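You operate a simulated robot arm through the tools that you are given. There is no shell and no other tool.

The job below is to be done with a simulated two-armed robot. You get a single attempt, and the scene is never put back.

JOB
Shut the drain, fill the tank to the high line and skim the floating nuts into the small basket.
Fine: slide the skimmer back.

It is judged by the outcome, as a careful person would: the job done as asked, and still so three seconds after it is handed in. It fails if anything else is knocked over, pushed out of place, dropped, spilled or broken.

ROBOT AND FRAMES
Two 7-joint arms with fingered hands on one trunk that stands fixed in place. Base frame: the origin is at the foot of the trunk, x ahead of it, y to its left, z up. Readings come in m, degrees, newtons and seconds.
The left shoulder is at [0.06, 0.177, 1], the right one opposite. With the tool pointing down near the work surface each hand reaches from about 0.1 to 0.94 m from the base axis, measured 20 degrees to its own side. Payload 4 kg a hand.
Tool frame (each hand has its own): the origin (TCP) lies between the finger pads and is the grasp point; the fingertips stand 0.037 m ahead of it; z points along the fingers, y is the line along which they close. The gripper opens to 0.124 m. The gripper's body begins 0.043 m behind the TCP. The gripper is a hand of 3 fingers: y runs from the thumb to the fingers, the wrist lies at [-0.015, -0.108, -0.202] in the tool frame.
Orientation is told as [roll, pitch, yaw] about the base's x, y, z axes, in that order, counted from this pose: with the fingers straight down and the wrist toward the robot, the tool's x, y and z point along [0, 1, 0], [1, 0, 0] and [0, 0, -1] of the base frame.

CONTROLS
- The arms move only by the tool servo_tool. It takes "left_steps", "right_steps" or both (then of equal length, played together; a hand with none holds still); each is one flat list of numbers, 6 for each row, row after row: the turn, a rotation vector about the tool's x, y, z in units of 180 degrees (1.0 is 180 degrees), then the shift along the tool's x, y, z in units of 250 mm (1.0 is 250 mm). In form: [ax, ay, az, x, y, z, ax, ay, az, x, y, z, ...]. A call has 1 to 20 rows; each row is the pose to reach, as a shift and turn from the pose commanded when the call began, along the tool's axes at that moment. A call with a number of a shift or a turn outside -1 to 1 is refused whole. Each row takes 0.2 s and may step no farther than 0.05 m and 8.6 degrees from the row before; otherwise, the whole call is refused. A pose out of reach is approached as far as the arm can. The call stops where the force on the tool passes 80 N (or 10 N more than at its start, if that is more) or the arm is blocked; 0.2 s more then pass. In this call time passes only in rows, and 0.2 s behind the last. The reply holds the time, the measured pose of the TCP, the force on the tool along the base axes, the opening and the grip force, in the units named above and with some noise, with the torque about the TCP (base axes, N m) and any sound that the robot's microphone picked up, and new pictures: "show" is both (left out), scene, wrist or none (wrist: the cameras of the hands that moved).
- Cameras (640 x 400 px; columns grow to the right, rows downward): "scene" is now at [0.0569, 0.0177, 1.6583]; the picture's right is [0.21, -0.98, 0.00], its down [-0.60, -0.13, -0.79] and it looks along [0.77, 0.17, -0.61] (base axes); focal length 307 px, centre (320, 200). "left" rides on the left gripper at [-0.064, -0.076, -0.136] in its tool frame; the picture's right is [-0.84, -0.26, 0.48], its down [0.48, -0.76, 0.43] and it looks along [0.26, 0.60, 0.76] (tool axes); focal length 256 px, centre (320, 200). "right" rides on the right gripper at [0.064, -0.076, -0.137] in its tool frame; the picture's right is [-0.84, 0.26, -0.48], its down [-0.48, -0.76, 0.43] and it looks along [-0.26, 0.60, 0.76] (tool axes); focal length 256 px, centre (320, 200).
- move_column(by): slides the trunk up (or, below 0, down) by that many m; the arms and the scene camera ride with it, the base frame stays. It gives what a move gives, with no picture.
- finger_targets(index, middle, thumb_bend, thumb_turn, hand): sets how far each is bent, from 0 (flat) to 1 (curled in); at 0.3 the hand is open as for a grip, at 0.7 the pads meet at the TCP. One left out holds its place. A second passes; each finger stops where it meets its share of the squeeze, and holds until it gets a number again. It is the only way to open and close the hand. It gives what a move gives, with no picture; readings hold the bend of each and the force on the fingers (four entries, about 0 where the hand has none), thumb and palm. thumb_turn goes from beside the hand (0) to across from the fingers (1), as for a grip.
- aim_head(pan, tilt): turns the head with the scene camera to pan (to the left, within 86 degrees either way) and tilt (down, from -29 to 69), counted from straight ahead of the robot. It gives what a move gives, and a new picture of the scene camera.
- pixel_to_xyz(camera, pixels): for up to 12 pixels [column, row] of the newest picture of that camera ("zoom" is the newest enlarged one), the place [x, y, z] in the base frame of the surface seen there, good to about 0.003 m. It takes no simulated time.
- zoom(camera, box): a new picture of the part [left, top, right, bottom] of that camera's present view, enlarged. It takes no simulated time.
- finish_job(): hands the job in; it is judged then, once.

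Unless the task says otherwise, let go and move clear before handing in.

The tools are called after "Emit:" by a JSON object that holds its "name" and its "arguments". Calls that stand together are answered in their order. servo_tool: Moves the arms, as the interface text tells. Its arguments: {"type":"object","properties":{"left_steps":{"type":"array","items":{"type":"number"}},"right_steps":{"type":"array","items":{"type":"number"}},"show":{"type":"string","enum":["both","scene","wrist","none"]}},"required":[]} The other tools are called the same way: move_column (by) slides the trunk up or down; finger_targets (index, middle, thumb_bend, thumb_turn, hand) moves the fingers one by one; aim_head (pan, tilt) turns the head that bears the scene camera; pixel_to_xyz (camera, pixels) gives the place of the surface under pixels of a picture; zoom (camera, box) takes an enlarged picture of a part of a camera's view; finish_job () hands the job in.

At the start:

```text
t: 0.0
left_ee_pos: [0.5406, 0.3316, 1.3543]
left_ee_rot: [0.0, -0.1, 0.0]
left_ft_force: [0.1, -0.6, 0.0]
left_torque: [-0.02, -0.02, 0.01]
left_grip_width: 0.1239
left_gripper_force: 0.1
left_shape: jaw
left_bend: [0.3, 0.3, 0.3, 0.98]
left_finger forces: [0.0, 0.0, 0.0, 0.1, 0.0, 0.0]
right_ee_pos: [0.6283, -0.159, 1.4138]
right_ee_rot: [0.0, 0.1, 0.1]
right_ft_force: [0.1, -0.5, 0.7]
right_torque: [-0.04, 0.01, 0.0]
right_grip_width: 0.1238
right_gripper_force: 0.0
right_shape: jaw
right_bend: [0.3, 0.3, 0.3, 0.98]
right_finger forces: [0.0, 0.0, 0.0, 0.1, 0.0, 0.1]
trunk travel left (down, up): [-0.525, 0.065]
head pan, tilt: [12.2, 37.5]
```

scene: 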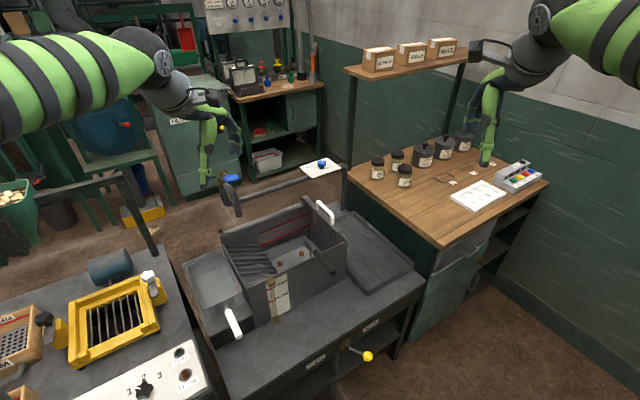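
right: 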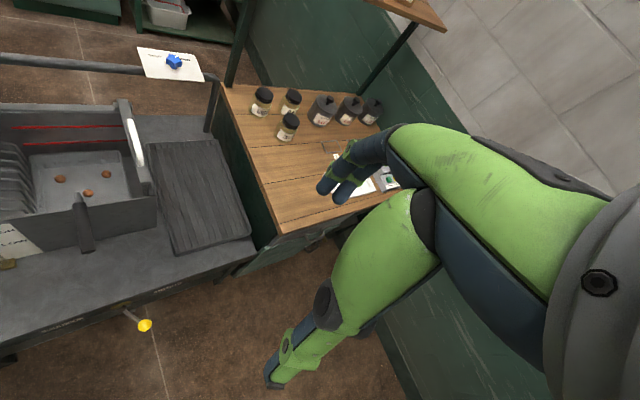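
left: 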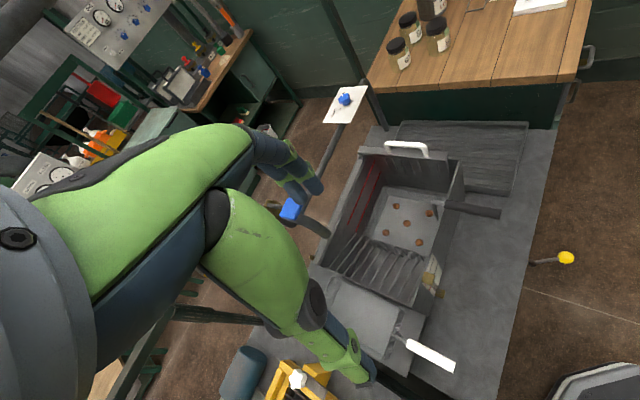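

The scene picture shows a tank (about 220-345, 200-320) with red lines on its inside, nuts on the bottom, a white handle at (325,212) and another at (233,322), a pipe with blue handles at (230,180) and (322,163), and a yellow knob at (367,356). I'll zoom in on these parts before moving.

Emit:
{"name": "zoom", "arguments": {"camera": "scene", "box": [180, 140, 420, 290]}}

Emit:
{"name": "zoom", "arguments": {"camera": "scene", "box": [180, 240, 420, 390]}}

Emit:
{"name": "zoom", "arguments": {"camera": "left", "box": [260, 80, 580, 390]}}

Emit:
{"name": "zoom", "arguments": {"camera": "right", "box": [0, 30, 280, 350]}}

```text
2.67 times, centred on (300, 215) of scene
```

zoom: 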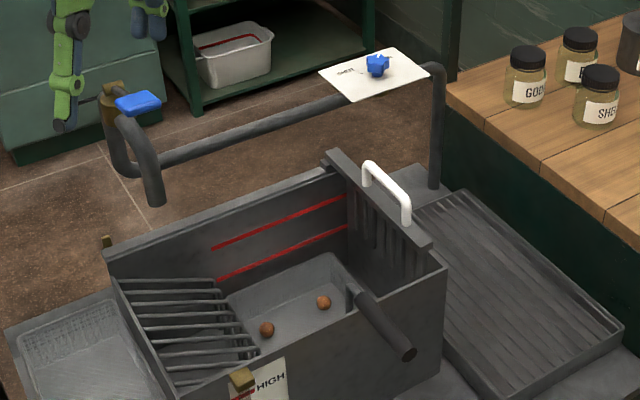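

```text
2.67 times, centred on (300, 315) of scene
```

zoom: 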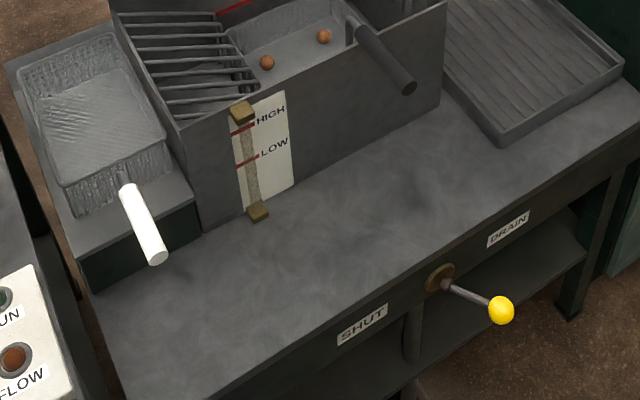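

```text
1.29 times, centred on (420, 235) of left
```

zoom: 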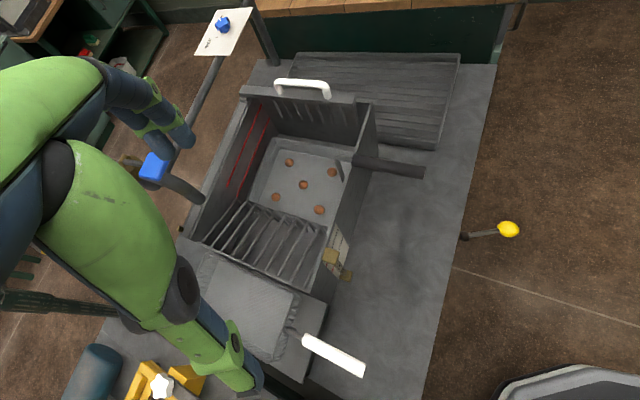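

```text
1.25 times, centred on (140, 190) of right
```

zoom: 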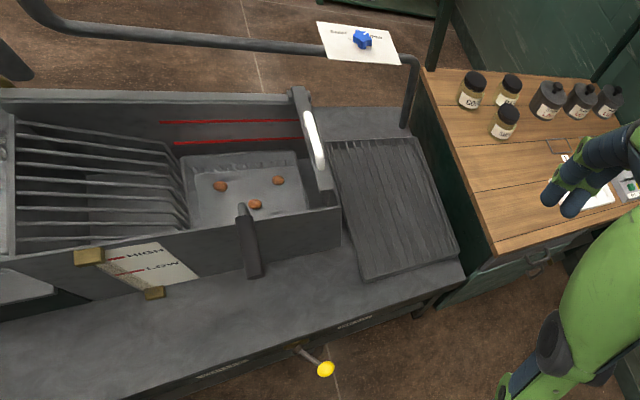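

I need the 3D layout of the tank, skimmer handle, drain lever and taps. I'll read positions of key pixels in the scene picture and zoom further on the labels.

Emit:
{"name": "pixel_to_xyz", "arguments": {"camera": "scene", "pixels": [[368, 357], [345, 348], [318, 202], [332, 220], [334, 274], [312, 255], [230, 178], [237, 214], [322, 162], [311, 197], [341, 237], [220, 236]]}}

Emit:
{"name": "zoom", "arguments": {"camera": "scene", "box": [280, 140, 360, 190]}}

Emit:
{"name": "zoom", "arguments": {"camera": "scene", "box": [200, 160, 280, 210]}}

Emit:
{"name": "zoom", "arguments": {"camera": "scene", "box": [290, 310, 402, 380]}}

Emit:
{"name": "zoom", "arguments": {"camera": "scene", "box": [210, 200, 360, 300]}}

Emit:
{"name": "zoom", "arguments": {"camera": "right", "box": [120, 30, 220, 92]}}

```text
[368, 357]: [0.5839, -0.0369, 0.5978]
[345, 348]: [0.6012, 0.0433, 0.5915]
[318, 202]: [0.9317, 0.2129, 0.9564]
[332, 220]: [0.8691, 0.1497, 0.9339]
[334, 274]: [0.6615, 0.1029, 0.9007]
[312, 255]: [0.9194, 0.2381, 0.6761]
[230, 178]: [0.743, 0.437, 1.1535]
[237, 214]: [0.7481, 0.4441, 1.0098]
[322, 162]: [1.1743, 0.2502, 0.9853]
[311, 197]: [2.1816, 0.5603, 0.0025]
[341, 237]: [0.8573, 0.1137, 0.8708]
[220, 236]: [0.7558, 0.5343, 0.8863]
```

```text
8.00 times, centred on (320, 165) of scene
```

zoom: 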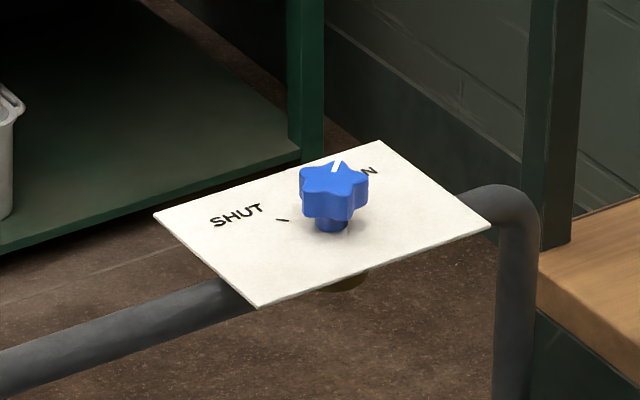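

```text
8.00 times, centred on (240, 185) of scene
```

zoom: 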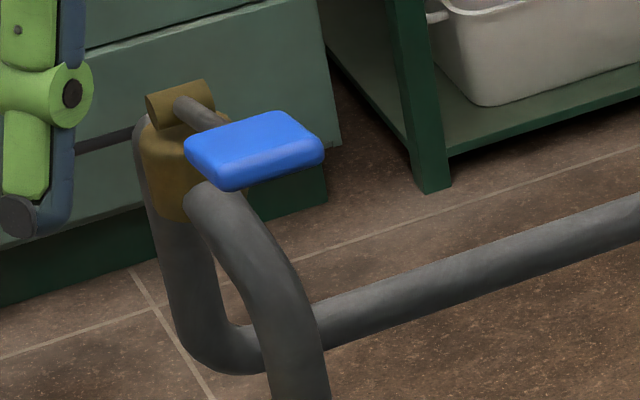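

```text
5.71 times, centred on (346, 345) of scene
```

zoom: 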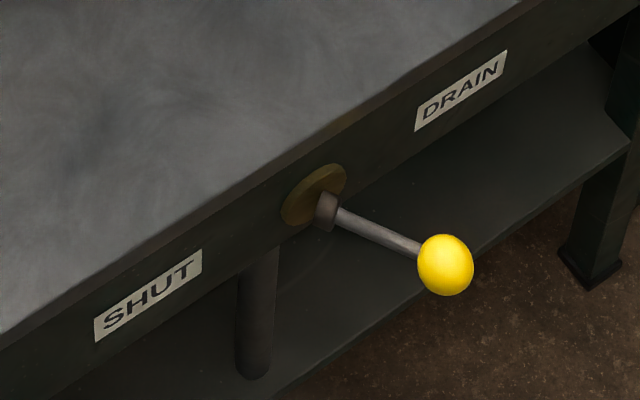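

```text
4.00 times, centred on (285, 250) of scene
```

zoom: 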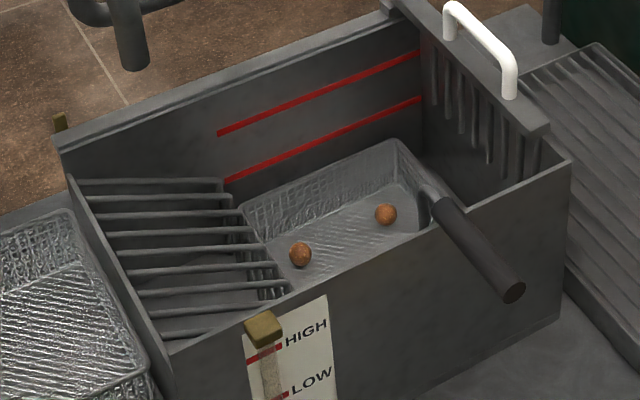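

```text
6.40 times, centred on (170, 61) of right
```

zoom: 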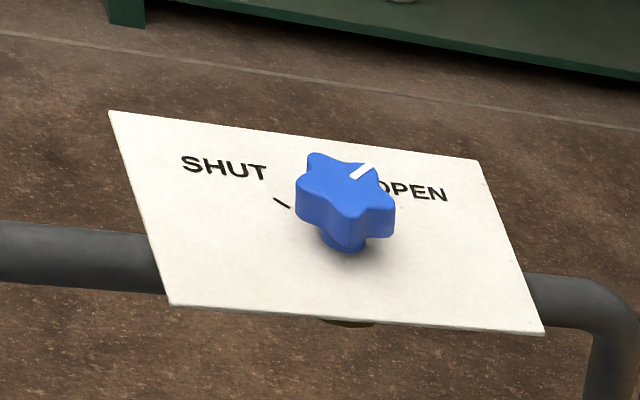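

The supply valve's white mark at (320,160) seems to point toward OPEN. There's a panel at (170,375) with "RUN"/"FLOW" labels, so I'll look at the left side as well.

Emit:
{"name": "aim_head", "arguments": {"pan": 40, "tilt": 50}}

```text
t: 0.9
left_ee_pos: [0.5395, 0.3312, 1.3533]
left_ee_rot: [0.0, 0.1, -0.1]
left_ft_force: [-0.4, 0.4, -0.7]
left_torque: [0.01, -0.01, -0.01]
left_grip_width: 0.1235
left_gripper_force: 0.0
left_shape: jaw
left_bend: [0.3, 0.3, 0.3, 0.98]
left_finger forces: [0.1, 0.0, 0.1, 0.0, 0.0, 0.0]
right_ee_pos: [0.6284, -0.1578, 1.4144]
right_ee_rot: [0.1, 0.0, 0.1]
right_ft_force: [1.4, -0.1, 0.3]
right_torque: [-0.03, -0.02, 0.02]
right_grip_width: 0.1239
right_gripper_force: 0.2
right_shape: jaw
right_bend: [0.3, 0.3, 0.3, 0.98]
right_finger forces: [0.1, 0.0, 0.0, 0.0, 0.0, 0.0]
trunk travel left (down, up): [-0.525, 0.065]
head pan, tilt: [40.0, 50.0]
```

scene: 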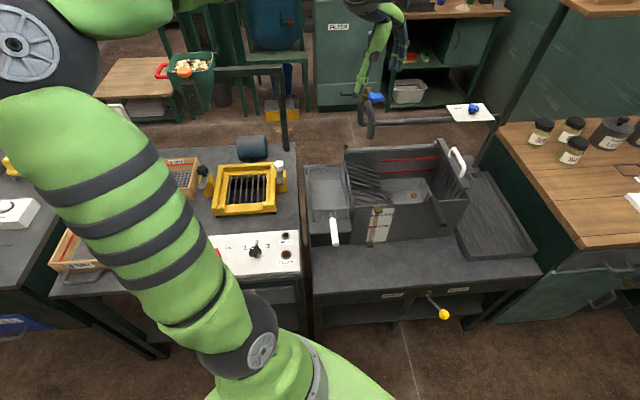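

Emit:
{"name": "zoom", "arguments": {"camera": "scene", "box": [200, 225, 320, 300]}}

Emit:
{"name": "zoom", "arguments": {"camera": "scene", "box": [290, 130, 550, 290]}}

Emit:
{"name": "zoom", "arguments": {"camera": "scene", "box": [350, 80, 510, 180]}}

Emit:
{"name": "zoom", "arguments": {"camera": "scene", "box": [40, 110, 320, 290]}}

Emit:
{"name": "zoom", "arguments": {"camera": "scene", "box": [335, 200, 435, 262]}}

```text
5.33 times, centred on (260, 262) of scene
```

zoom: 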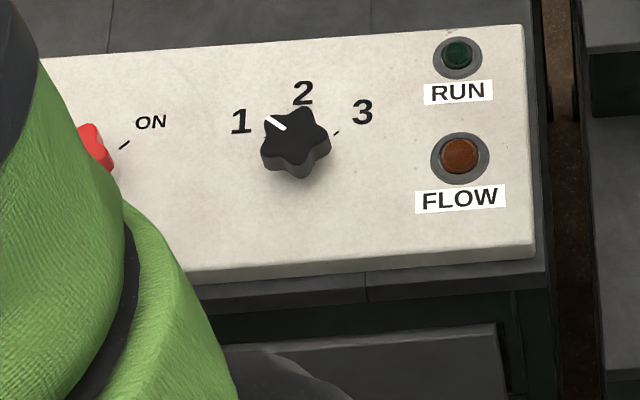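

```text
2.46 times, centred on (420, 210) of scene
```

zoom: 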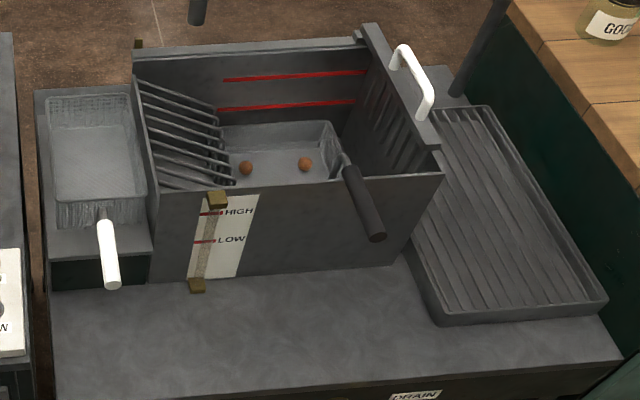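

```text
4.00 times, centred on (430, 130) of scene
```

zoom: 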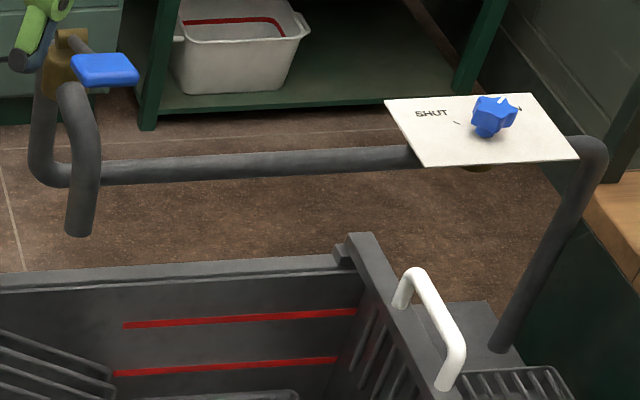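

```text
2.22 times, centred on (180, 200) of scene
```

zoom: 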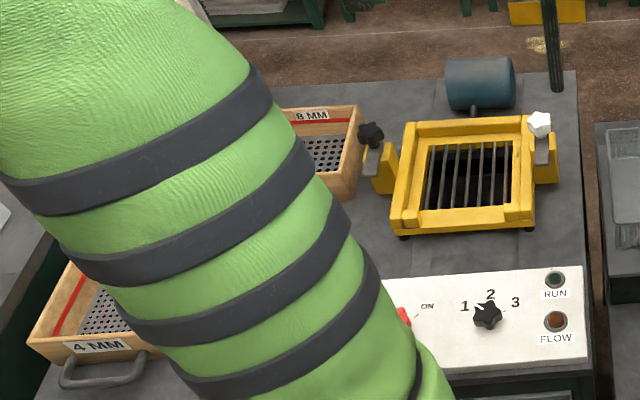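

```text
6.40 times, centred on (385, 231) of scene
```

zoom: 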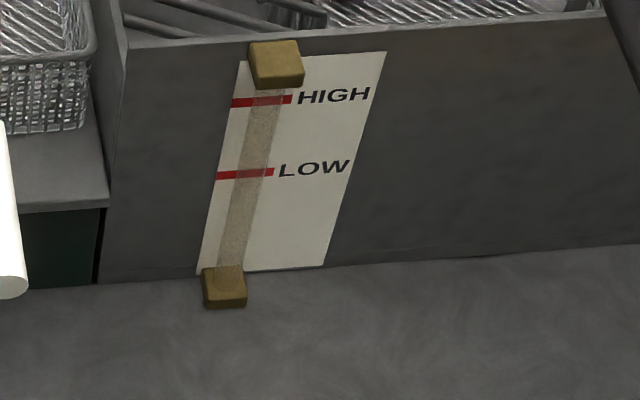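

The RUN/FLOW panel belongs to the shaker next door, so I leave it. Next I look at the drain lever and labels closely, turning the head down.

Emit:
{"name": "aim_head", "arguments": {"pan": 0, "tilt": 60}}

```text
t: 2.0
left_ee_pos: [0.5411, 0.33, 1.3551]
left_ee_rot: [-0.1, 0.0, -0.1]
left_ft_force: [-0.7, -0.7, -0.2]
left_torque: [0.02, -0.01, -0.01]
left_grip_width: 0.1234
left_gripper_force: 0.1
left_shape: jaw
left_bend: [0.3, 0.3, 0.3, 0.98]
left_finger forces: [0.0, 0.0, 0.1, 0.0, 0.1, 0.0]
right_ee_pos: [0.6284, -0.1587, 1.4134]
right_ee_rot: [0.0, 0.0, 0.1]
right_ft_force: [-0.3, 0.4, 0.6]
right_torque: [-0.02, -0.04, -0.01]
right_grip_width: 0.1237
right_gripper_force: 0.0
right_shape: jaw
right_bend: [0.3, 0.3, 0.3, 0.98]
right_finger forces: [0.0, 0.1, 0.0, 0.0, 0.0, 0.0]
trunk travel left (down, up): [-0.525, 0.065]
head pan, tilt: [0.0, 60.0]
```

scene: 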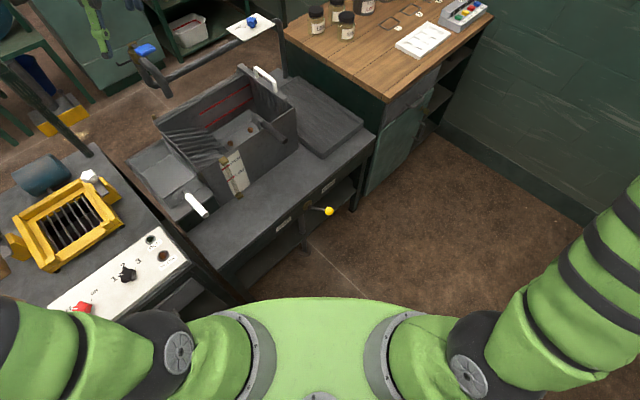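

The table stands obliquely to the base axes (front edge from about (190,265) to (372,140)). I'll zoom on the lever and read points on the lever, table edges and labels.

Emit:
{"name": "zoom", "arguments": {"camera": "scene", "box": [250, 165, 362, 235]}}

Emit:
{"name": "pixel_to_xyz", "arguments": {"camera": "scene", "pixels": [[329, 211], [304, 205], [283, 223], [329, 186], [256, 218], [320, 175], [365, 146], [220, 240], [250, 197], [310, 155], [300, 215], [318, 209]]}}

```text
5.71 times, centred on (306, 200) of scene
```

zoom: 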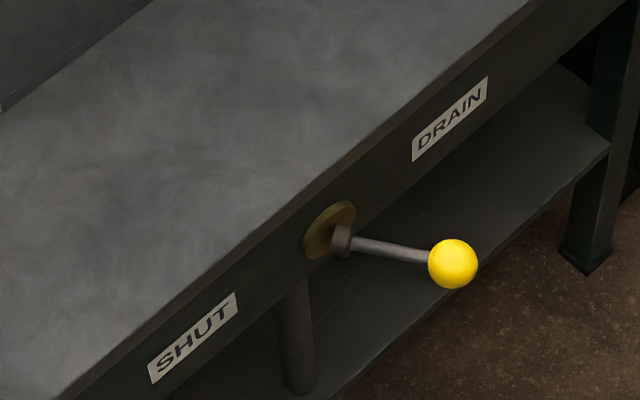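

```text
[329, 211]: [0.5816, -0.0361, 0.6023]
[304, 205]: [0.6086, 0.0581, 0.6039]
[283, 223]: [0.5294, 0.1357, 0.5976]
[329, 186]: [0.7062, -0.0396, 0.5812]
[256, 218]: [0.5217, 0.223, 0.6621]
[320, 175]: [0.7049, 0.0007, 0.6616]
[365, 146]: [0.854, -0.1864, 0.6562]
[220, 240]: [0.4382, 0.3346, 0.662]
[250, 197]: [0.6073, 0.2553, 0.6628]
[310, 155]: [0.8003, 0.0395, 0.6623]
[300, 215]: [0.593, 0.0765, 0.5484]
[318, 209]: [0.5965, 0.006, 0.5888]
```

The front face lies along (0.707,-0.707), with the lever hub near (0.61,0.055,0.60) and the knob near (0.588,-0.037,0.59), sticking out toward the DRAIN side. Now a closer look at the tap paddle at (146,50) and the tank inside.

Emit:
{"name": "zoom", "arguments": {"camera": "scene", "box": [110, 25, 206, 85]}}

Emit:
{"name": "zoom", "arguments": {"camera": "left", "box": [250, 170, 410, 270]}}

Emit:
{"name": "zoom", "arguments": {"camera": "scene", "box": [120, 60, 312, 220]}}

Emit:
{"name": "pixel_to_xyz", "arguments": {"camera": "scene", "pixels": [[146, 50], [140, 52], [152, 49], [130, 47], [134, 60], [165, 93], [160, 80], [252, 21], [255, 69], [272, 85], [240, 66], [290, 103]]}}

```text
6.67 times, centred on (158, 55) of scene
```

zoom: 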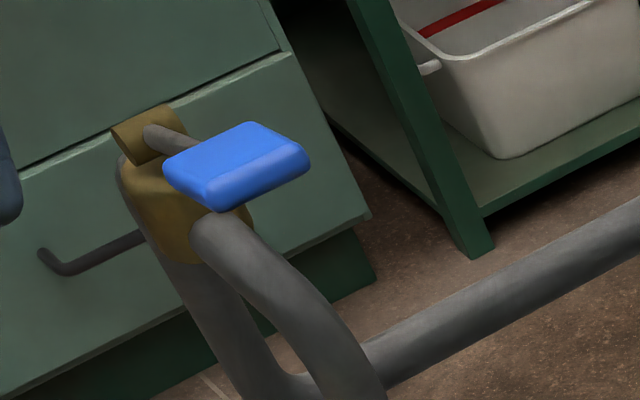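

```text
4.00 times, centred on (330, 220) of left
```

zoom: 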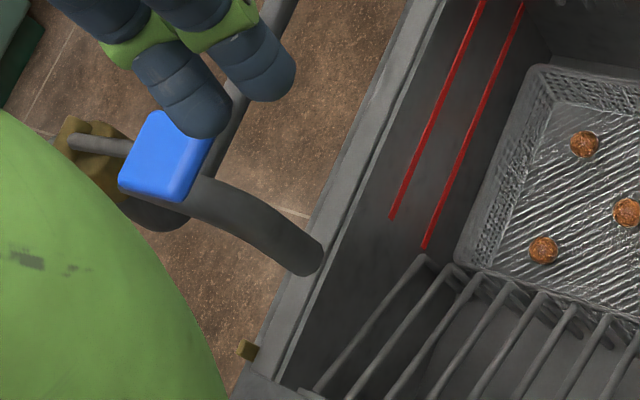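

```text
2.50 times, centred on (216, 140) of scene
```

zoom: 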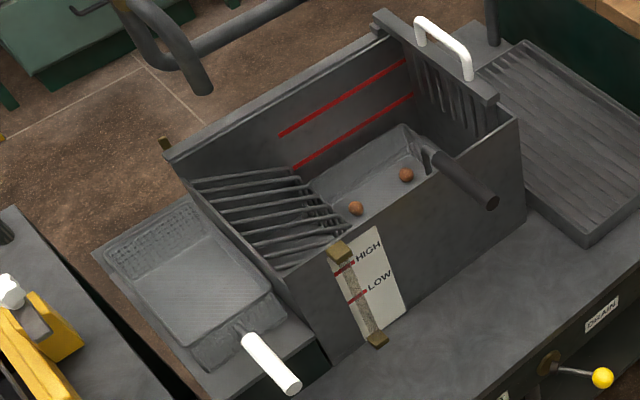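

```text
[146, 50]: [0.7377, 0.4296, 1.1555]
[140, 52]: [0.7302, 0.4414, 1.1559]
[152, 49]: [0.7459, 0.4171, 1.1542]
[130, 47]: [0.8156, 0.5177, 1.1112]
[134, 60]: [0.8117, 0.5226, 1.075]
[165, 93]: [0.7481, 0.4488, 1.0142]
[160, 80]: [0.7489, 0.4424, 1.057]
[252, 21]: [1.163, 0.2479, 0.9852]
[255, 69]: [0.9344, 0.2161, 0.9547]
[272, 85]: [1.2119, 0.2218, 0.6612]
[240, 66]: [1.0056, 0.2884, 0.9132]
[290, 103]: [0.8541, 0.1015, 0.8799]
```

The tap hinge is near (0.81,0.52,1.1) with the paddle at (0.738,0.430,1.155) above the spout, so it probably presses down. I start with the drain: bring the right hand down while turning it 45° so its closing line runs along the table front, then look closer.

Emit:
{"name": "servo_tool", "arguments": {"right_steps": [0, 0, 0.03125, 0.0195, -0.064, 0.125, 0, 0, 0.0625, 0.039, -0.128, 0.25, 0, 0, 0.09375, 0.0585, -0.192, 0.375, 0, 0, 0.125, 0.078, -0.256, 0.5, 0, 0, 0.15625, 0.0975, -0.32, 0.625, 0, 0, 0.1875, 0.117, -0.384, 0.75, 0, 0, 0.21875, 0.1365, -0.448, 0.875, 0, 0, 0.25, 0.156, -0.512, 1.0], "show": "both"}}

Emit:
{"name": "pixel_to_xyz", "arguments": {"camera": "scene", "pixels": [[284, 141], [270, 128], [236, 175], [208, 63], [300, 126]]}}

```text
t: 3.8
left_ee_pos: [0.5415, 0.3316, 1.355]
left_ee_rot: [0.0, 0.0, -0.1]
left_ft_force: [-0.4, 0.7, -0.5]
left_torque: [-0.02, 0.0, 0.01]
left_grip_width: 0.1237
left_gripper_force: 0.0
left_shape: jaw
left_bend: [0.3, 0.3, 0.3, 0.98]
left_finger forces: [0.1, 0.1, 0.0, 0.0, 0.0, 0.1]
right_ee_pos: [0.5012, -0.1217, 1.1642]
right_ee_rot: [0.0, 0.0, -44.9]
right_ft_force: [0.7, -0.1, -0.6]
right_torque: [-0.02, -0.03, -0.02]
right_grip_width: 0.1234
right_gripper_force: 0.0
right_shape: jaw
right_bend: [0.3, 0.3, 0.3, 0.98]
right_finger forces: [0.0, 0.0, 0.0, 0.0, 0.1, 0.0]
trunk travel left (down, up): [-0.525, 0.065]
head pan, tilt: [0.0, 60.0]
```

scene: 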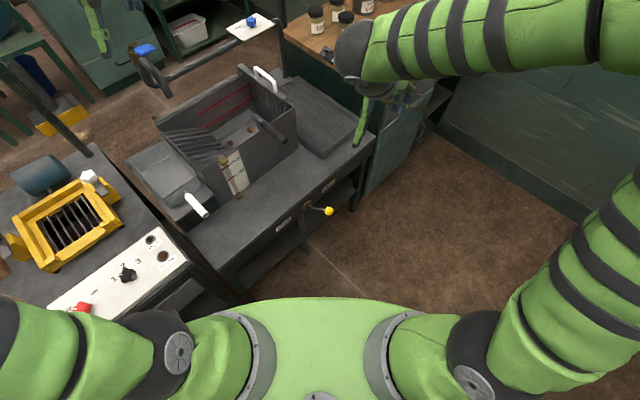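
right: 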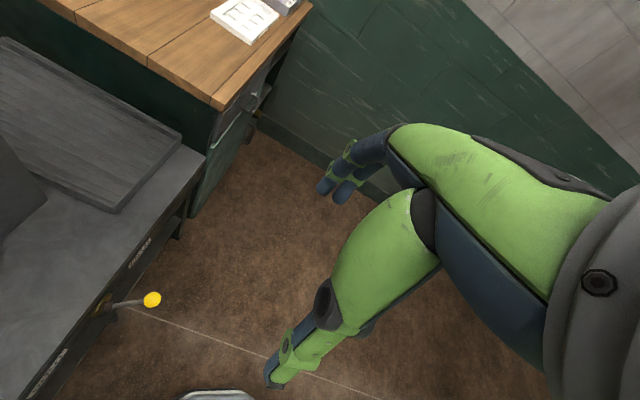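

```text
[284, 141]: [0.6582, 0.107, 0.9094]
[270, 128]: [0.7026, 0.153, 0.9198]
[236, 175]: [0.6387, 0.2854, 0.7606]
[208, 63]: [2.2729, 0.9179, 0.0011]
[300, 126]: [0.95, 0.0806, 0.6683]
```

The lever with its yellow knob at (152,299) in the right wrist view sticks out from the face toward the right. I tilt the hand 40° so the fingers point down and toward the table, while lowering.

Emit:
{"name": "servo_tool", "arguments": {"right_steps": [0, 0.037, 0, 0.013, 0, 0.1667, 0, 0.074, 0, 0.026, 0, 0.333, 0, 0.111, 0, 0.04, 0, 0.5, 0, 0.148, 0, 0.053, 0, 0.667, 0, 0.185, 0, 0.066, 0, 0.833, 0, 0.2222, 0, 0.08, 0, 1.0], "show": "both"}}

```text
t: 5.4
left_ee_pos: [0.5409, 0.3315, 1.3548]
left_ee_rot: [0.0, 0.0, 0.0]
left_ft_force: [0.2, 0.7, -0.1]
left_torque: [-0.06, 0.01, -0.01]
left_grip_width: 0.1237
left_gripper_force: 0.0
left_shape: jaw
left_bend: [0.3, 0.3, 0.3, 0.98]
left_finger forces: [0.0, 0.1, 0.1, 0.1, 0.1, 0.0]
right_ee_pos: [0.5046, -0.0512, 0.935]
right_ee_rot: [41.9, -2.0, -38.0]
right_ft_force: [0.7, 0.5, 0.9]
right_torque: [0.0, -0.02, -0.02]
right_grip_width: 0.1239
right_gripper_force: 0.1
right_shape: jaw
right_bend: [0.3, 0.3, 0.3, 0.98]
right_finger forces: [0.0, 0.0, 0.0, 0.1, 0.0, 0.0]
trunk travel left (down, up): [-0.525, 0.065]
head pan, tilt: [0.0, 60.0]
stopped in row 6 (right hand): the arm was blocked; the commanded pose is now the measured one
```

scene: 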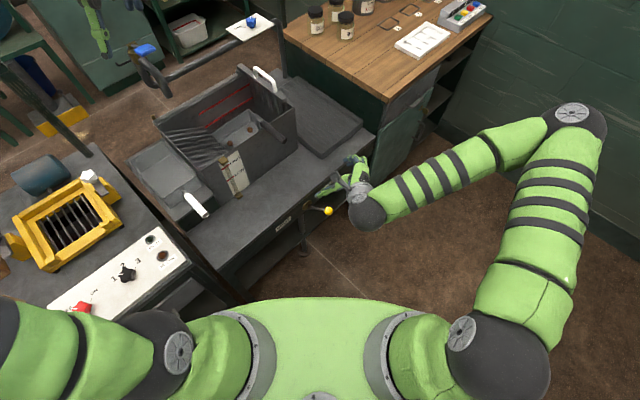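
right: 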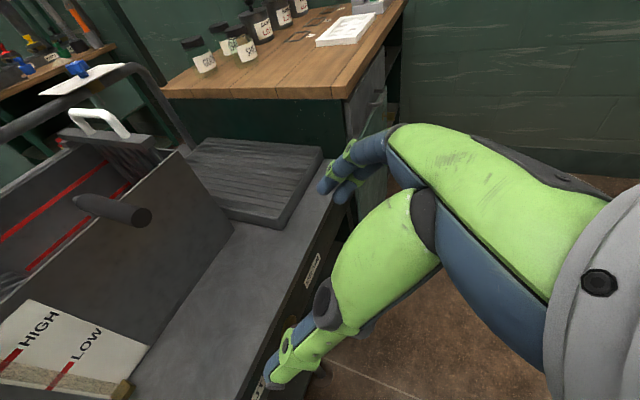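

The arm ran into a limit at 40° tilt (pose reads [41.9,-2,-38] instead of [40,0,-45]), with nothing touched. I'll ease the tilt back to about 20°.

Emit:
{"name": "servo_tool", "arguments": {"right_steps": [0, -0.0306, 0, 0, 0, 0, 0, -0.0611, 0, 0, 0, 0, 0, -0.0917, 0, 0, 0, 0, 0, -0.122, 0, 0, 0, 0], "show": "none"}}

```text
t: 6.4
left_ee_pos: [0.5418, 0.3307, 1.3532]
left_ee_rot: [0.0, 0.1, 0.0]
left_ft_force: [-0.7, -0.3, -0.5]
left_torque: [-0.01, 0.02, -0.01]
left_grip_width: 0.124
left_gripper_force: 0.0
left_shape: jaw
left_bend: [0.3, 0.3, 0.3, 0.98]
left_finger forces: [0.0, 0.1, 0.0, 0.0, 0.1, 0.1]
right_ee_pos: [0.5062, -0.051, 0.9346]
right_ee_rot: [19.9, -1.9, -38.1]
right_ft_force: [0.1, -0.2, 0.7]
right_torque: [0.02, 0.02, 0.02]
right_grip_width: 0.1239
right_gripper_force: 0.0
right_shape: jaw
right_bend: [0.3, 0.3, 0.3, 0.98]
right_finger forces: [0.0, 0.0, 0.1, 0.0, 0.1, 0.1]
trunk travel left (down, up): [-0.525, 0.065]
head pan, tilt: [0.0, 60.0]
```

Orientation recovered to [19.9,-1.9,-38.1] without trouble. Now I move to a hover point about 0.13 m behind the knob along the finger direction and look.

Emit:
{"name": "servo_tool", "arguments": {"right_steps": [0, 0, 0, -0.041, 0.037, 0.145, 0, 0, 0, -0.081, 0.075, 0.29, 0, 0, 0, -0.122, 0.112, 0.434, 0, 0, 0, -0.163, 0.149, 0.579, 0, 0, 0, -0.203, 0.187, 0.724, 0, 0, 0, -0.244, 0.224, 0.869], "show": "both"}}

```text
t: 7.8
left_ee_pos: [0.5411, 0.3308, 1.3531]
left_ee_rot: [-0.1, 0.1, -0.1]
left_ft_force: [0.3, 0.6, -1.1]
left_torque: [0.03, 0.01, 0.0]
left_grip_width: 0.1238
left_gripper_force: 0.0
left_shape: jaw
left_bend: [0.3, 0.3, 0.3, 0.98]
left_finger forces: [0.0, 0.0, 0.0, 0.0, 0.0, 0.0]
right_ee_pos: [0.5673, -0.0776, 0.7129]
right_ee_rot: [19.9, -1.9, -38.1]
right_ft_force: [0.6, 0.4, 0.7]
right_torque: [0.04, 0.0, 0.0]
right_grip_width: 0.1237
right_gripper_force: 0.0
right_shape: jaw
right_bend: [0.3, 0.3, 0.3, 0.98]
right_finger forces: [0.1, 0.0, 0.0, 0.1, 0.0, 0.0]
trunk travel left (down, up): [-0.525, 0.065]
head pan, tilt: [0.0, 60.0]
```

scene: 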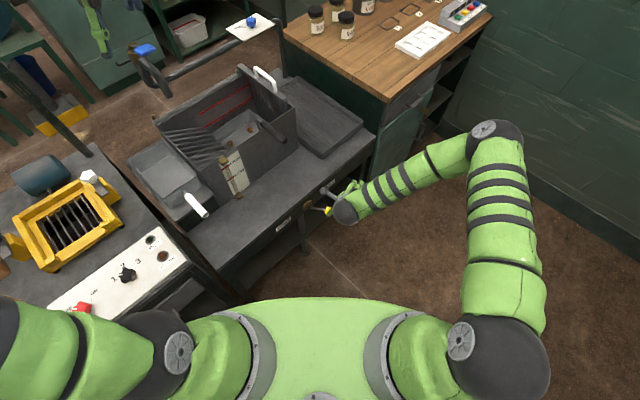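
right: 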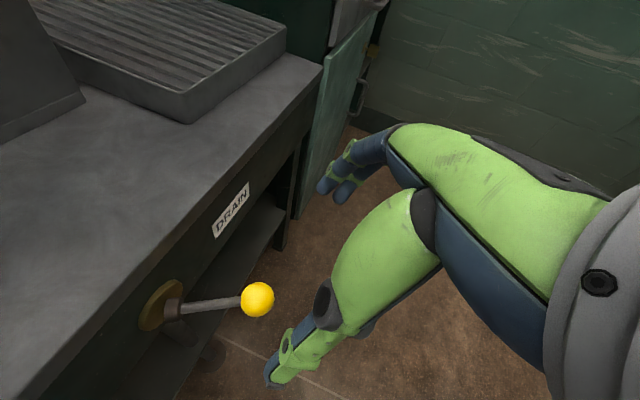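

The knob is clear at (257,299), rod at (210,305), hub at (172,308) in the right view, below and left between thumb and fingers. I'll measure those points.

Emit:
{"name": "pixel_to_xyz", "arguments": {"camera": "right", "pixels": [[257, 299], [270, 299], [245, 299], [257, 285], [210, 305], [230, 302], [192, 306], [172, 308], [155, 300], [228, 213], [270, 370], [345, 190]]}}

Emit:
{"name": "zoom", "arguments": {"camera": "right", "box": [120, 240, 320, 365]}}

```text
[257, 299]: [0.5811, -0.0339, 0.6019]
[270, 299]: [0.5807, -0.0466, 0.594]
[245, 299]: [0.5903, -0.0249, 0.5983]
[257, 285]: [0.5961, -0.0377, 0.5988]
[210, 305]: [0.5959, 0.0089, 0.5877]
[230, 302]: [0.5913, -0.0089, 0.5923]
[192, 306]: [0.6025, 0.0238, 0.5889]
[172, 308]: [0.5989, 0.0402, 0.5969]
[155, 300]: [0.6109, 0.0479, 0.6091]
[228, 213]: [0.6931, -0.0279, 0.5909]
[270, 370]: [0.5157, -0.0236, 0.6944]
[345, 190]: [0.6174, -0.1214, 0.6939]
```

```text
3.20 times, centred on (220, 302) of right
```

zoom: 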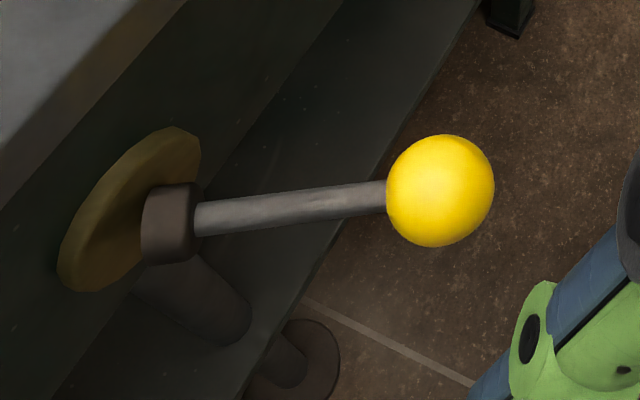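

Knob centre is about (0.585,-0.035,0.586), pivot about (0.605,0.045), so the lever swings about a vertical pin, roughly 31° to the DRAIN side. I lower the open hand around the knob (thumb left, fingers right).

Emit:
{"name": "servo_tool", "arguments": {"right_steps": [0, 0, 0, 0, -0.0126, 0.12, 0, 0, 0, 0, -0.0252, 0.24, 0, 0, 0, 0.001, -0.0378, 0.36, 0, 0, 0, 0.002, -0.0504, 0.48], "show": "both"}}

```text
t: 8.8
left_ee_pos: [0.5403, 0.3306, 1.3536]
left_ee_rot: [-0.1, 0.0, -0.1]
left_ft_force: [-0.3, 0.5, -0.9]
left_torque: [-0.02, 0.0, -0.02]
left_grip_width: 0.1237
left_gripper_force: 0.1
left_shape: jaw
left_bend: [0.3, 0.3, 0.3, 0.98]
left_finger forces: [0.0, 0.0, 0.1, 0.0, 0.1, 0.0]
right_ee_pos: [0.5855, -0.0399, 0.5981]
right_ee_rot: [19.9, -1.9, -38.1]
right_ft_force: [-0.5, 0.1, 0.2]
right_torque: [0.01, -0.06, 0.0]
right_grip_width: 0.1237
right_gripper_force: 0.0
right_shape: jaw
right_bend: [0.3, 0.3, 0.3, 0.98]
right_finger forces: [0.0, 0.0, 0.0, 0.1, 0.0, 0.0]
trunk travel left (down, up): [-0.525, 0.065]
head pan, tilt: [0.0, 60.0]
```

scene: 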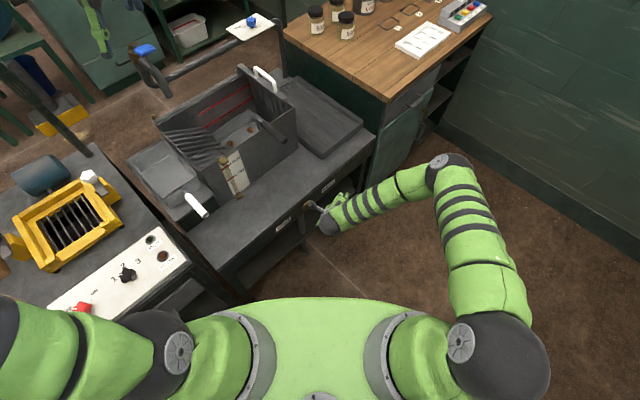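
right: 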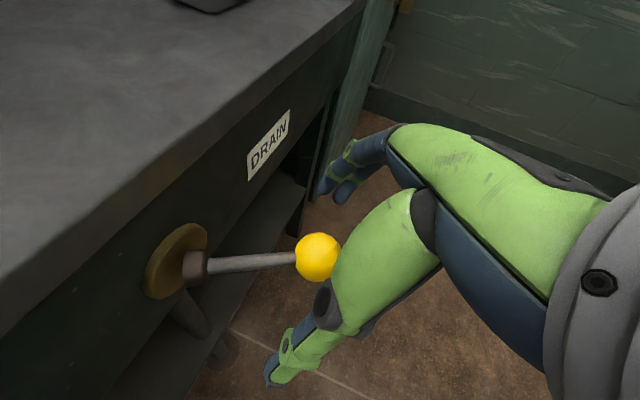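

The knob at (318,257) now sits between thumb and fingers. I narrow the hand around it.

Emit:
{"name": "finger_targets", "arguments": {"hand": "right", "index": 0.55, "middle": 0.55, "thumb_bend": 0.55}}

Emit:
{"name": "zoom", "arguments": {"camera": "right", "box": [160, 120, 420, 390]}}

```text
t: 9.8
left_ee_pos: [0.5412, 0.3308, 1.3559]
left_ee_rot: [0.1, 0.0, 0.0]
left_ft_force: [0.0, 0.9, 0.4]
left_torque: [0.06, 0.01, 0.01]
left_grip_width: 0.1238
left_gripper_force: 0.1
left_shape: jaw
left_bend: [0.3, 0.3, 0.3, 0.98]
left_finger forces: [0.1, 0.1, 0.0, 0.0, 0.0, 0.0]
right_ee_pos: [0.5859, -0.0397, 0.5983]
right_ee_rot: [19.8, -1.9, -38.1]
right_ft_force: [-2.2, 1.3, -0.5]
right_torque: [0.01, 0.01, 0.04]
right_grip_width: 0.0488
right_gripper_force: 1.3
right_shape: fingers
right_bend: [0.55, 0.55, 0.55, 0.98]
right_finger forces: [0.0, 0.1, 0.0, 0.0, 2.4, 0.1]
trunk travel left (down, up): [-0.525, 0.065]
head pan, tilt: [0.0, 60.0]
```

```text
1.48 times, centred on (290, 255) of right
```

zoom: 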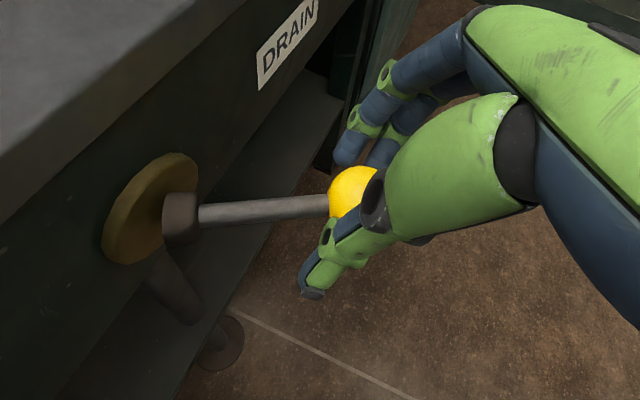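

Thumb lightly touches the knob (2.4 N). I swing the lever left along its arc toward SHUT.

Emit:
{"name": "servo_tool", "arguments": {"right_steps": [0, 0, 0, -0.018, -0.058, -0.0065, 0, 0, 0, -0.0254, -0.115, -0.0092, 0, 0, 0, -0.0237, -0.1724, -0.0086, 0, 0, 0, -0.0123, -0.2286, -0.0044, 0, 0, 0, 0.0079, -0.282, 0.0028, 0, 0, 0, 0.0365, -0.3306, 0.0133, 0, 0, 0, 0.0613, -0.3668, 0.0223], "show": "both"}}

```text
t: 11.4
left_ee_pos: [0.5409, 0.3304, 1.3534]
left_ee_rot: [0.0, -0.1, 0.0]
left_ft_force: [0.8, 1.0, -0.9]
left_torque: [0.02, -0.03, -0.01]
left_grip_width: 0.1237
left_gripper_force: 0.1
left_shape: jaw
left_bend: [0.3, 0.3, 0.3, 0.98]
left_finger forces: [0.1, 0.0, 0.0, 0.0, 0.0, 0.0]
right_ee_pos: [0.5236, 0.0299, 0.5966]
right_ee_rot: [20.0, -2.1, -38.1]
right_ft_force: [0.2, -1.0, 0.1]
right_torque: [0.03, 0.01, -0.03]
right_grip_width: 0.0474
right_gripper_force: 0.7
right_shape: fingers
right_bend: [0.55, 0.55, 0.55, 0.98]
right_finger forces: [0.5, 0.0, 0.0, 0.0, 0.0, 0.1]
trunk travel left (down, up): [-0.525, 0.065]
head pan, tilt: [0.0, 60.0]
```

scene: 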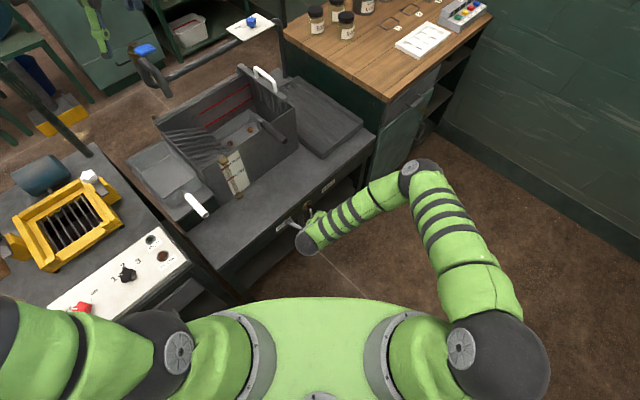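
right: 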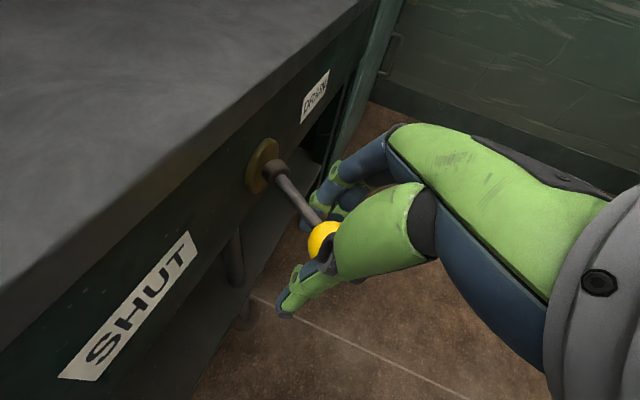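

The lever followed freely, force near zero, now about as far left as it was right. I push a bit further along the arc to feel for its stop.

Emit:
{"name": "servo_tool", "arguments": {"right_steps": [0, 0, 0, 0.012, -0.012, 0.0044, 0, 0, 0, 0.0243, -0.0238, 0.0088, 0, 0, 0, 0.037, -0.0345, 0.0134, 0, 0, 0, 0.05, -0.0451, 0.0181], "show": "wrist"}}

```text
t: 12.4
left_ee_pos: [0.5405, 0.3285, 1.3539]
left_ee_rot: [0.0, 0.0, -0.1]
left_ft_force: [0.8, -0.8, 0.3]
left_torque: [0.02, -0.01, -0.04]
left_grip_width: 0.1239
left_gripper_force: 0.1
left_shape: jaw
left_bend: [0.3, 0.3, 0.3, 0.98]
left_finger forces: [0.0, 0.1, 0.0, 0.0, 0.1, 0.0]
right_ee_pos: [0.5222, 0.0437, 0.594]
right_ee_rot: [19.8, -2.0, -38.3]
right_ft_force: [-6.5, -26.2, -0.3]
right_torque: [-0.29, 0.11, -1.25]
right_grip_width: 0.0567
right_gripper_force: 11.5
right_shape: fingers
right_bend: [0.49, 0.55, 0.55, 0.98]
right_finger forces: [23.2, 0.0, 0.1, 0.1, 0.0, 0.0]
trunk travel left (down, up): [-0.525, 0.065]
head pan, tilt: [0.0, 60.0]
```

right: 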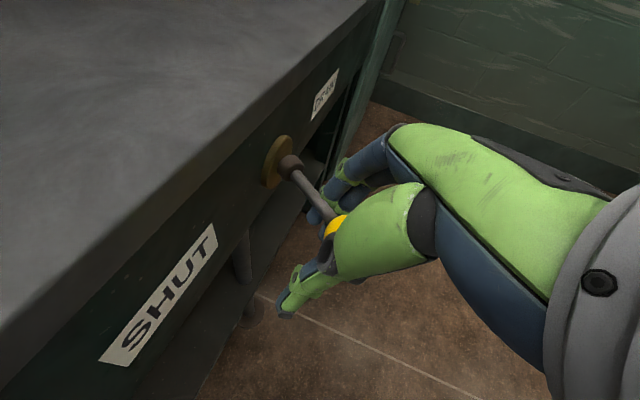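

The force rose to 26 N with the index pressed by the knob: that's the SHUT stop. I back off slightly, open the hand and withdraw.

Emit:
{"name": "servo_tool", "arguments": {"right_steps": [0, 0, 0, -0.02, 0.03, -0.01], "show": "none"}}

Emit:
{"name": "finger_targets", "arguments": {"hand": "right", "index": 0.3, "middle": 0.3, "thumb_bend": 0.3}}

Emit:
{"name": "servo_tool", "arguments": {"right_steps": [0, 0, 0, -0.01, 0, -0.12, 0, 0, 0, -0.02, 0, -0.24, 0, 0, 0, -0.03, 0, -0.36, 0, 0, 0, -0.04, 0, -0.48], "show": "both"}}

```text
t: 12.8
left_ee_pos: [0.5408, 0.331, 1.3547]
left_ee_rot: [0.0, 0.0, 0.1]
left_ft_force: [0.3, -0.3, 0.5]
left_torque: [0.0, 0.0, 0.02]
left_grip_width: 0.1238
left_gripper_force: 0.1
left_shape: jaw
left_bend: [0.3, 0.3, 0.3, 0.98]
left_finger forces: [0.0, 0.0, 0.0, 0.1, 0.1, 0.1]
right_ee_pos: [0.5251, 0.0391, 0.5951]
right_ee_rot: [20.0, -1.8, -38.1]
right_ft_force: [-5.2, -14.2, -2.8]
right_torque: [-0.15, 0.21, -0.66]
right_grip_width: 0.0517
right_gripper_force: 6.2
right_shape: fingers
right_bend: [0.52, 0.55, 0.55, 0.98]
right_finger forces: [13.2, 0.1, 0.1, 0.0, 0.0, 0.0]
trunk travel left (down, up): [-0.525, 0.065]
head pan, tilt: [0.0, 60.0]
```

```text
t: 13.8
left_ee_pos: [0.5411, 0.331, 1.3545]
left_ee_rot: [0.0, 0.1, 0.0]
left_ft_force: [-0.4, -0.7, -0.4]
left_torque: [0.01, 0.0, 0.0]
left_grip_width: 0.1237
left_gripper_force: 0.0
left_shape: jaw
left_bend: [0.3, 0.3, 0.3, 0.98]
left_finger forces: [0.0, 0.0, 0.0, 0.1, 0.0, 0.0]
right_ee_pos: [0.5251, 0.0392, 0.5941]
right_ee_rot: [19.9, -1.9, -38.1]
right_ft_force: [-0.5, -1.2, -0.6]
right_torque: [0.01, 0.0, 0.01]
right_grip_width: 0.1235
right_gripper_force: 0.0
right_shape: fingers
right_bend: [0.3, 0.3, 0.3, 0.98]
right_finger forces: [0.0, 0.0, 0.1, 0.1, 0.1, 0.0]
trunk travel left (down, up): [-0.525, 0.065]
head pan, tilt: [0.0, 60.0]
```

```text
t: 14.8
left_ee_pos: [0.5407, 0.3308, 1.3532]
left_ee_rot: [0.0, 0.0, 0.0]
left_ft_force: [-0.6, -0.4, -0.9]
left_torque: [0.03, -0.07, 0.02]
left_grip_width: 0.1238
left_gripper_force: 0.0
left_shape: jaw
left_bend: [0.3, 0.3, 0.3, 0.98]
left_finger forces: [0.0, 0.1, 0.1, 0.1, 0.0, 0.1]
right_ee_pos: [0.4919, 0.0008, 0.7062]
right_ee_rot: [19.9, -1.9, -38.0]
right_ft_force: [0.5, -0.3, -0.2]
right_torque: [-0.01, 0.03, 0.01]
right_grip_width: 0.1231
right_gripper_force: 0.0
right_shape: fingers
right_bend: [0.3, 0.3, 0.3, 0.98]
right_finger forces: [0.0, 0.0, 0.1, 0.1, 0.0, 0.0]
trunk travel left (down, up): [-0.525, 0.065]
head pan, tilt: [0.0, 60.0]
```

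scene: 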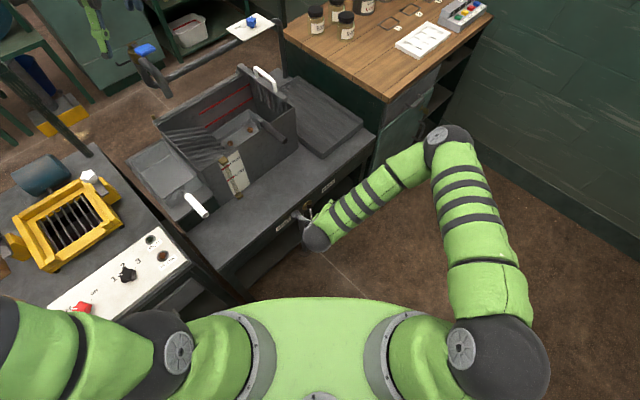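
right: 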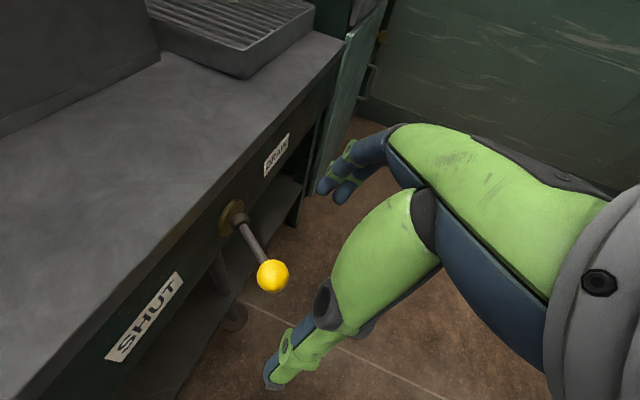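

The lever at (255,245) now leans to the SHUT side and stayed there. I'll check its angle against the start.

Emit:
{"name": "pixel_to_xyz", "arguments": {"camera": "right", "pixels": [[272, 275], [258, 252], [250, 240], [240, 225], [230, 215]]}}

Emit:
{"name": "zoom", "arguments": {"camera": "right", "box": [190, 180, 320, 310]}}

```text
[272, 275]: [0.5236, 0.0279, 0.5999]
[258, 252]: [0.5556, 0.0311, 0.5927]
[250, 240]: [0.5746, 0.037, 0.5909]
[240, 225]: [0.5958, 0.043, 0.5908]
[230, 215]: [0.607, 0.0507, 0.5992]
```

```text
3.08 times, centred on (255, 245) of right
```

zoom: 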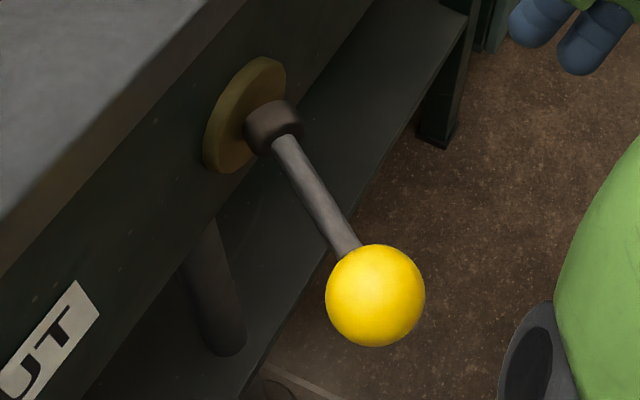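

The knob is now about 32° to the SHUT side, mirror of before, and it met a stop, so the drain is shut. Next, the tap: I aim the head at it and zoom.

Emit:
{"name": "aim_head", "arguments": {"pan": 28, "tilt": 42}}

Emit:
{"name": "zoom", "arguments": {"camera": "scene", "box": [260, 60, 420, 160]}}

```text
t: 15.7
left_ee_pos: [0.5404, 0.331, 1.3541]
left_ee_rot: [0.0, 0.0, 0.0]
left_ft_force: [0.5, 0.6, -0.4]
left_torque: [0.04, 0.0, -0.01]
left_grip_width: 0.1236
left_gripper_force: 0.0
left_shape: jaw
left_bend: [0.3, 0.3, 0.3, 0.98]
left_finger forces: [0.1, 0.0, 0.0, 0.0, 0.1, 0.0]
right_ee_pos: [0.4921, 0.002, 0.704]
right_ee_rot: [19.8, -1.9, -38.1]
right_ft_force: [0.0, -0.3, -0.1]
right_torque: [0.0, 0.02, -0.02]
right_grip_width: 0.1231
right_gripper_force: 0.2
right_shape: fingers
right_bend: [0.3, 0.3, 0.3, 0.98]
right_finger forces: [0.0, 0.0, 0.1, 0.1, 0.0, 0.1]
trunk travel left (down, up): [-0.525, 0.065]
head pan, tilt: [28.0, 42.0]
```

scene: 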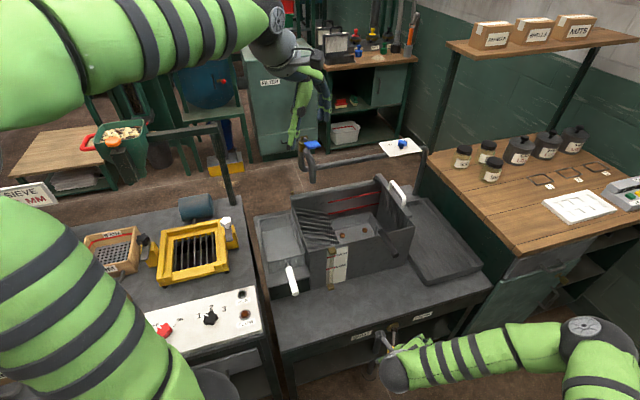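

```text
4.00 times, centred on (340, 110) of scene
```

zoom: 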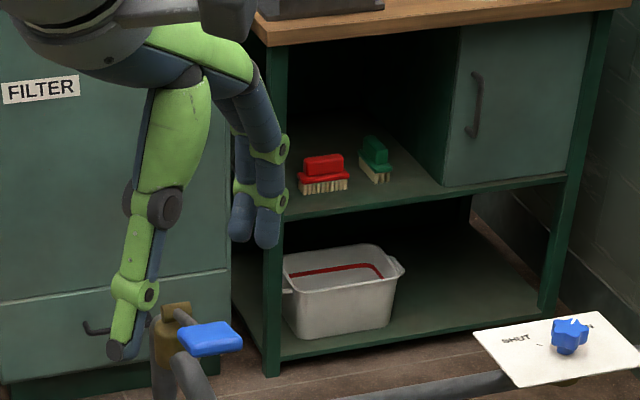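

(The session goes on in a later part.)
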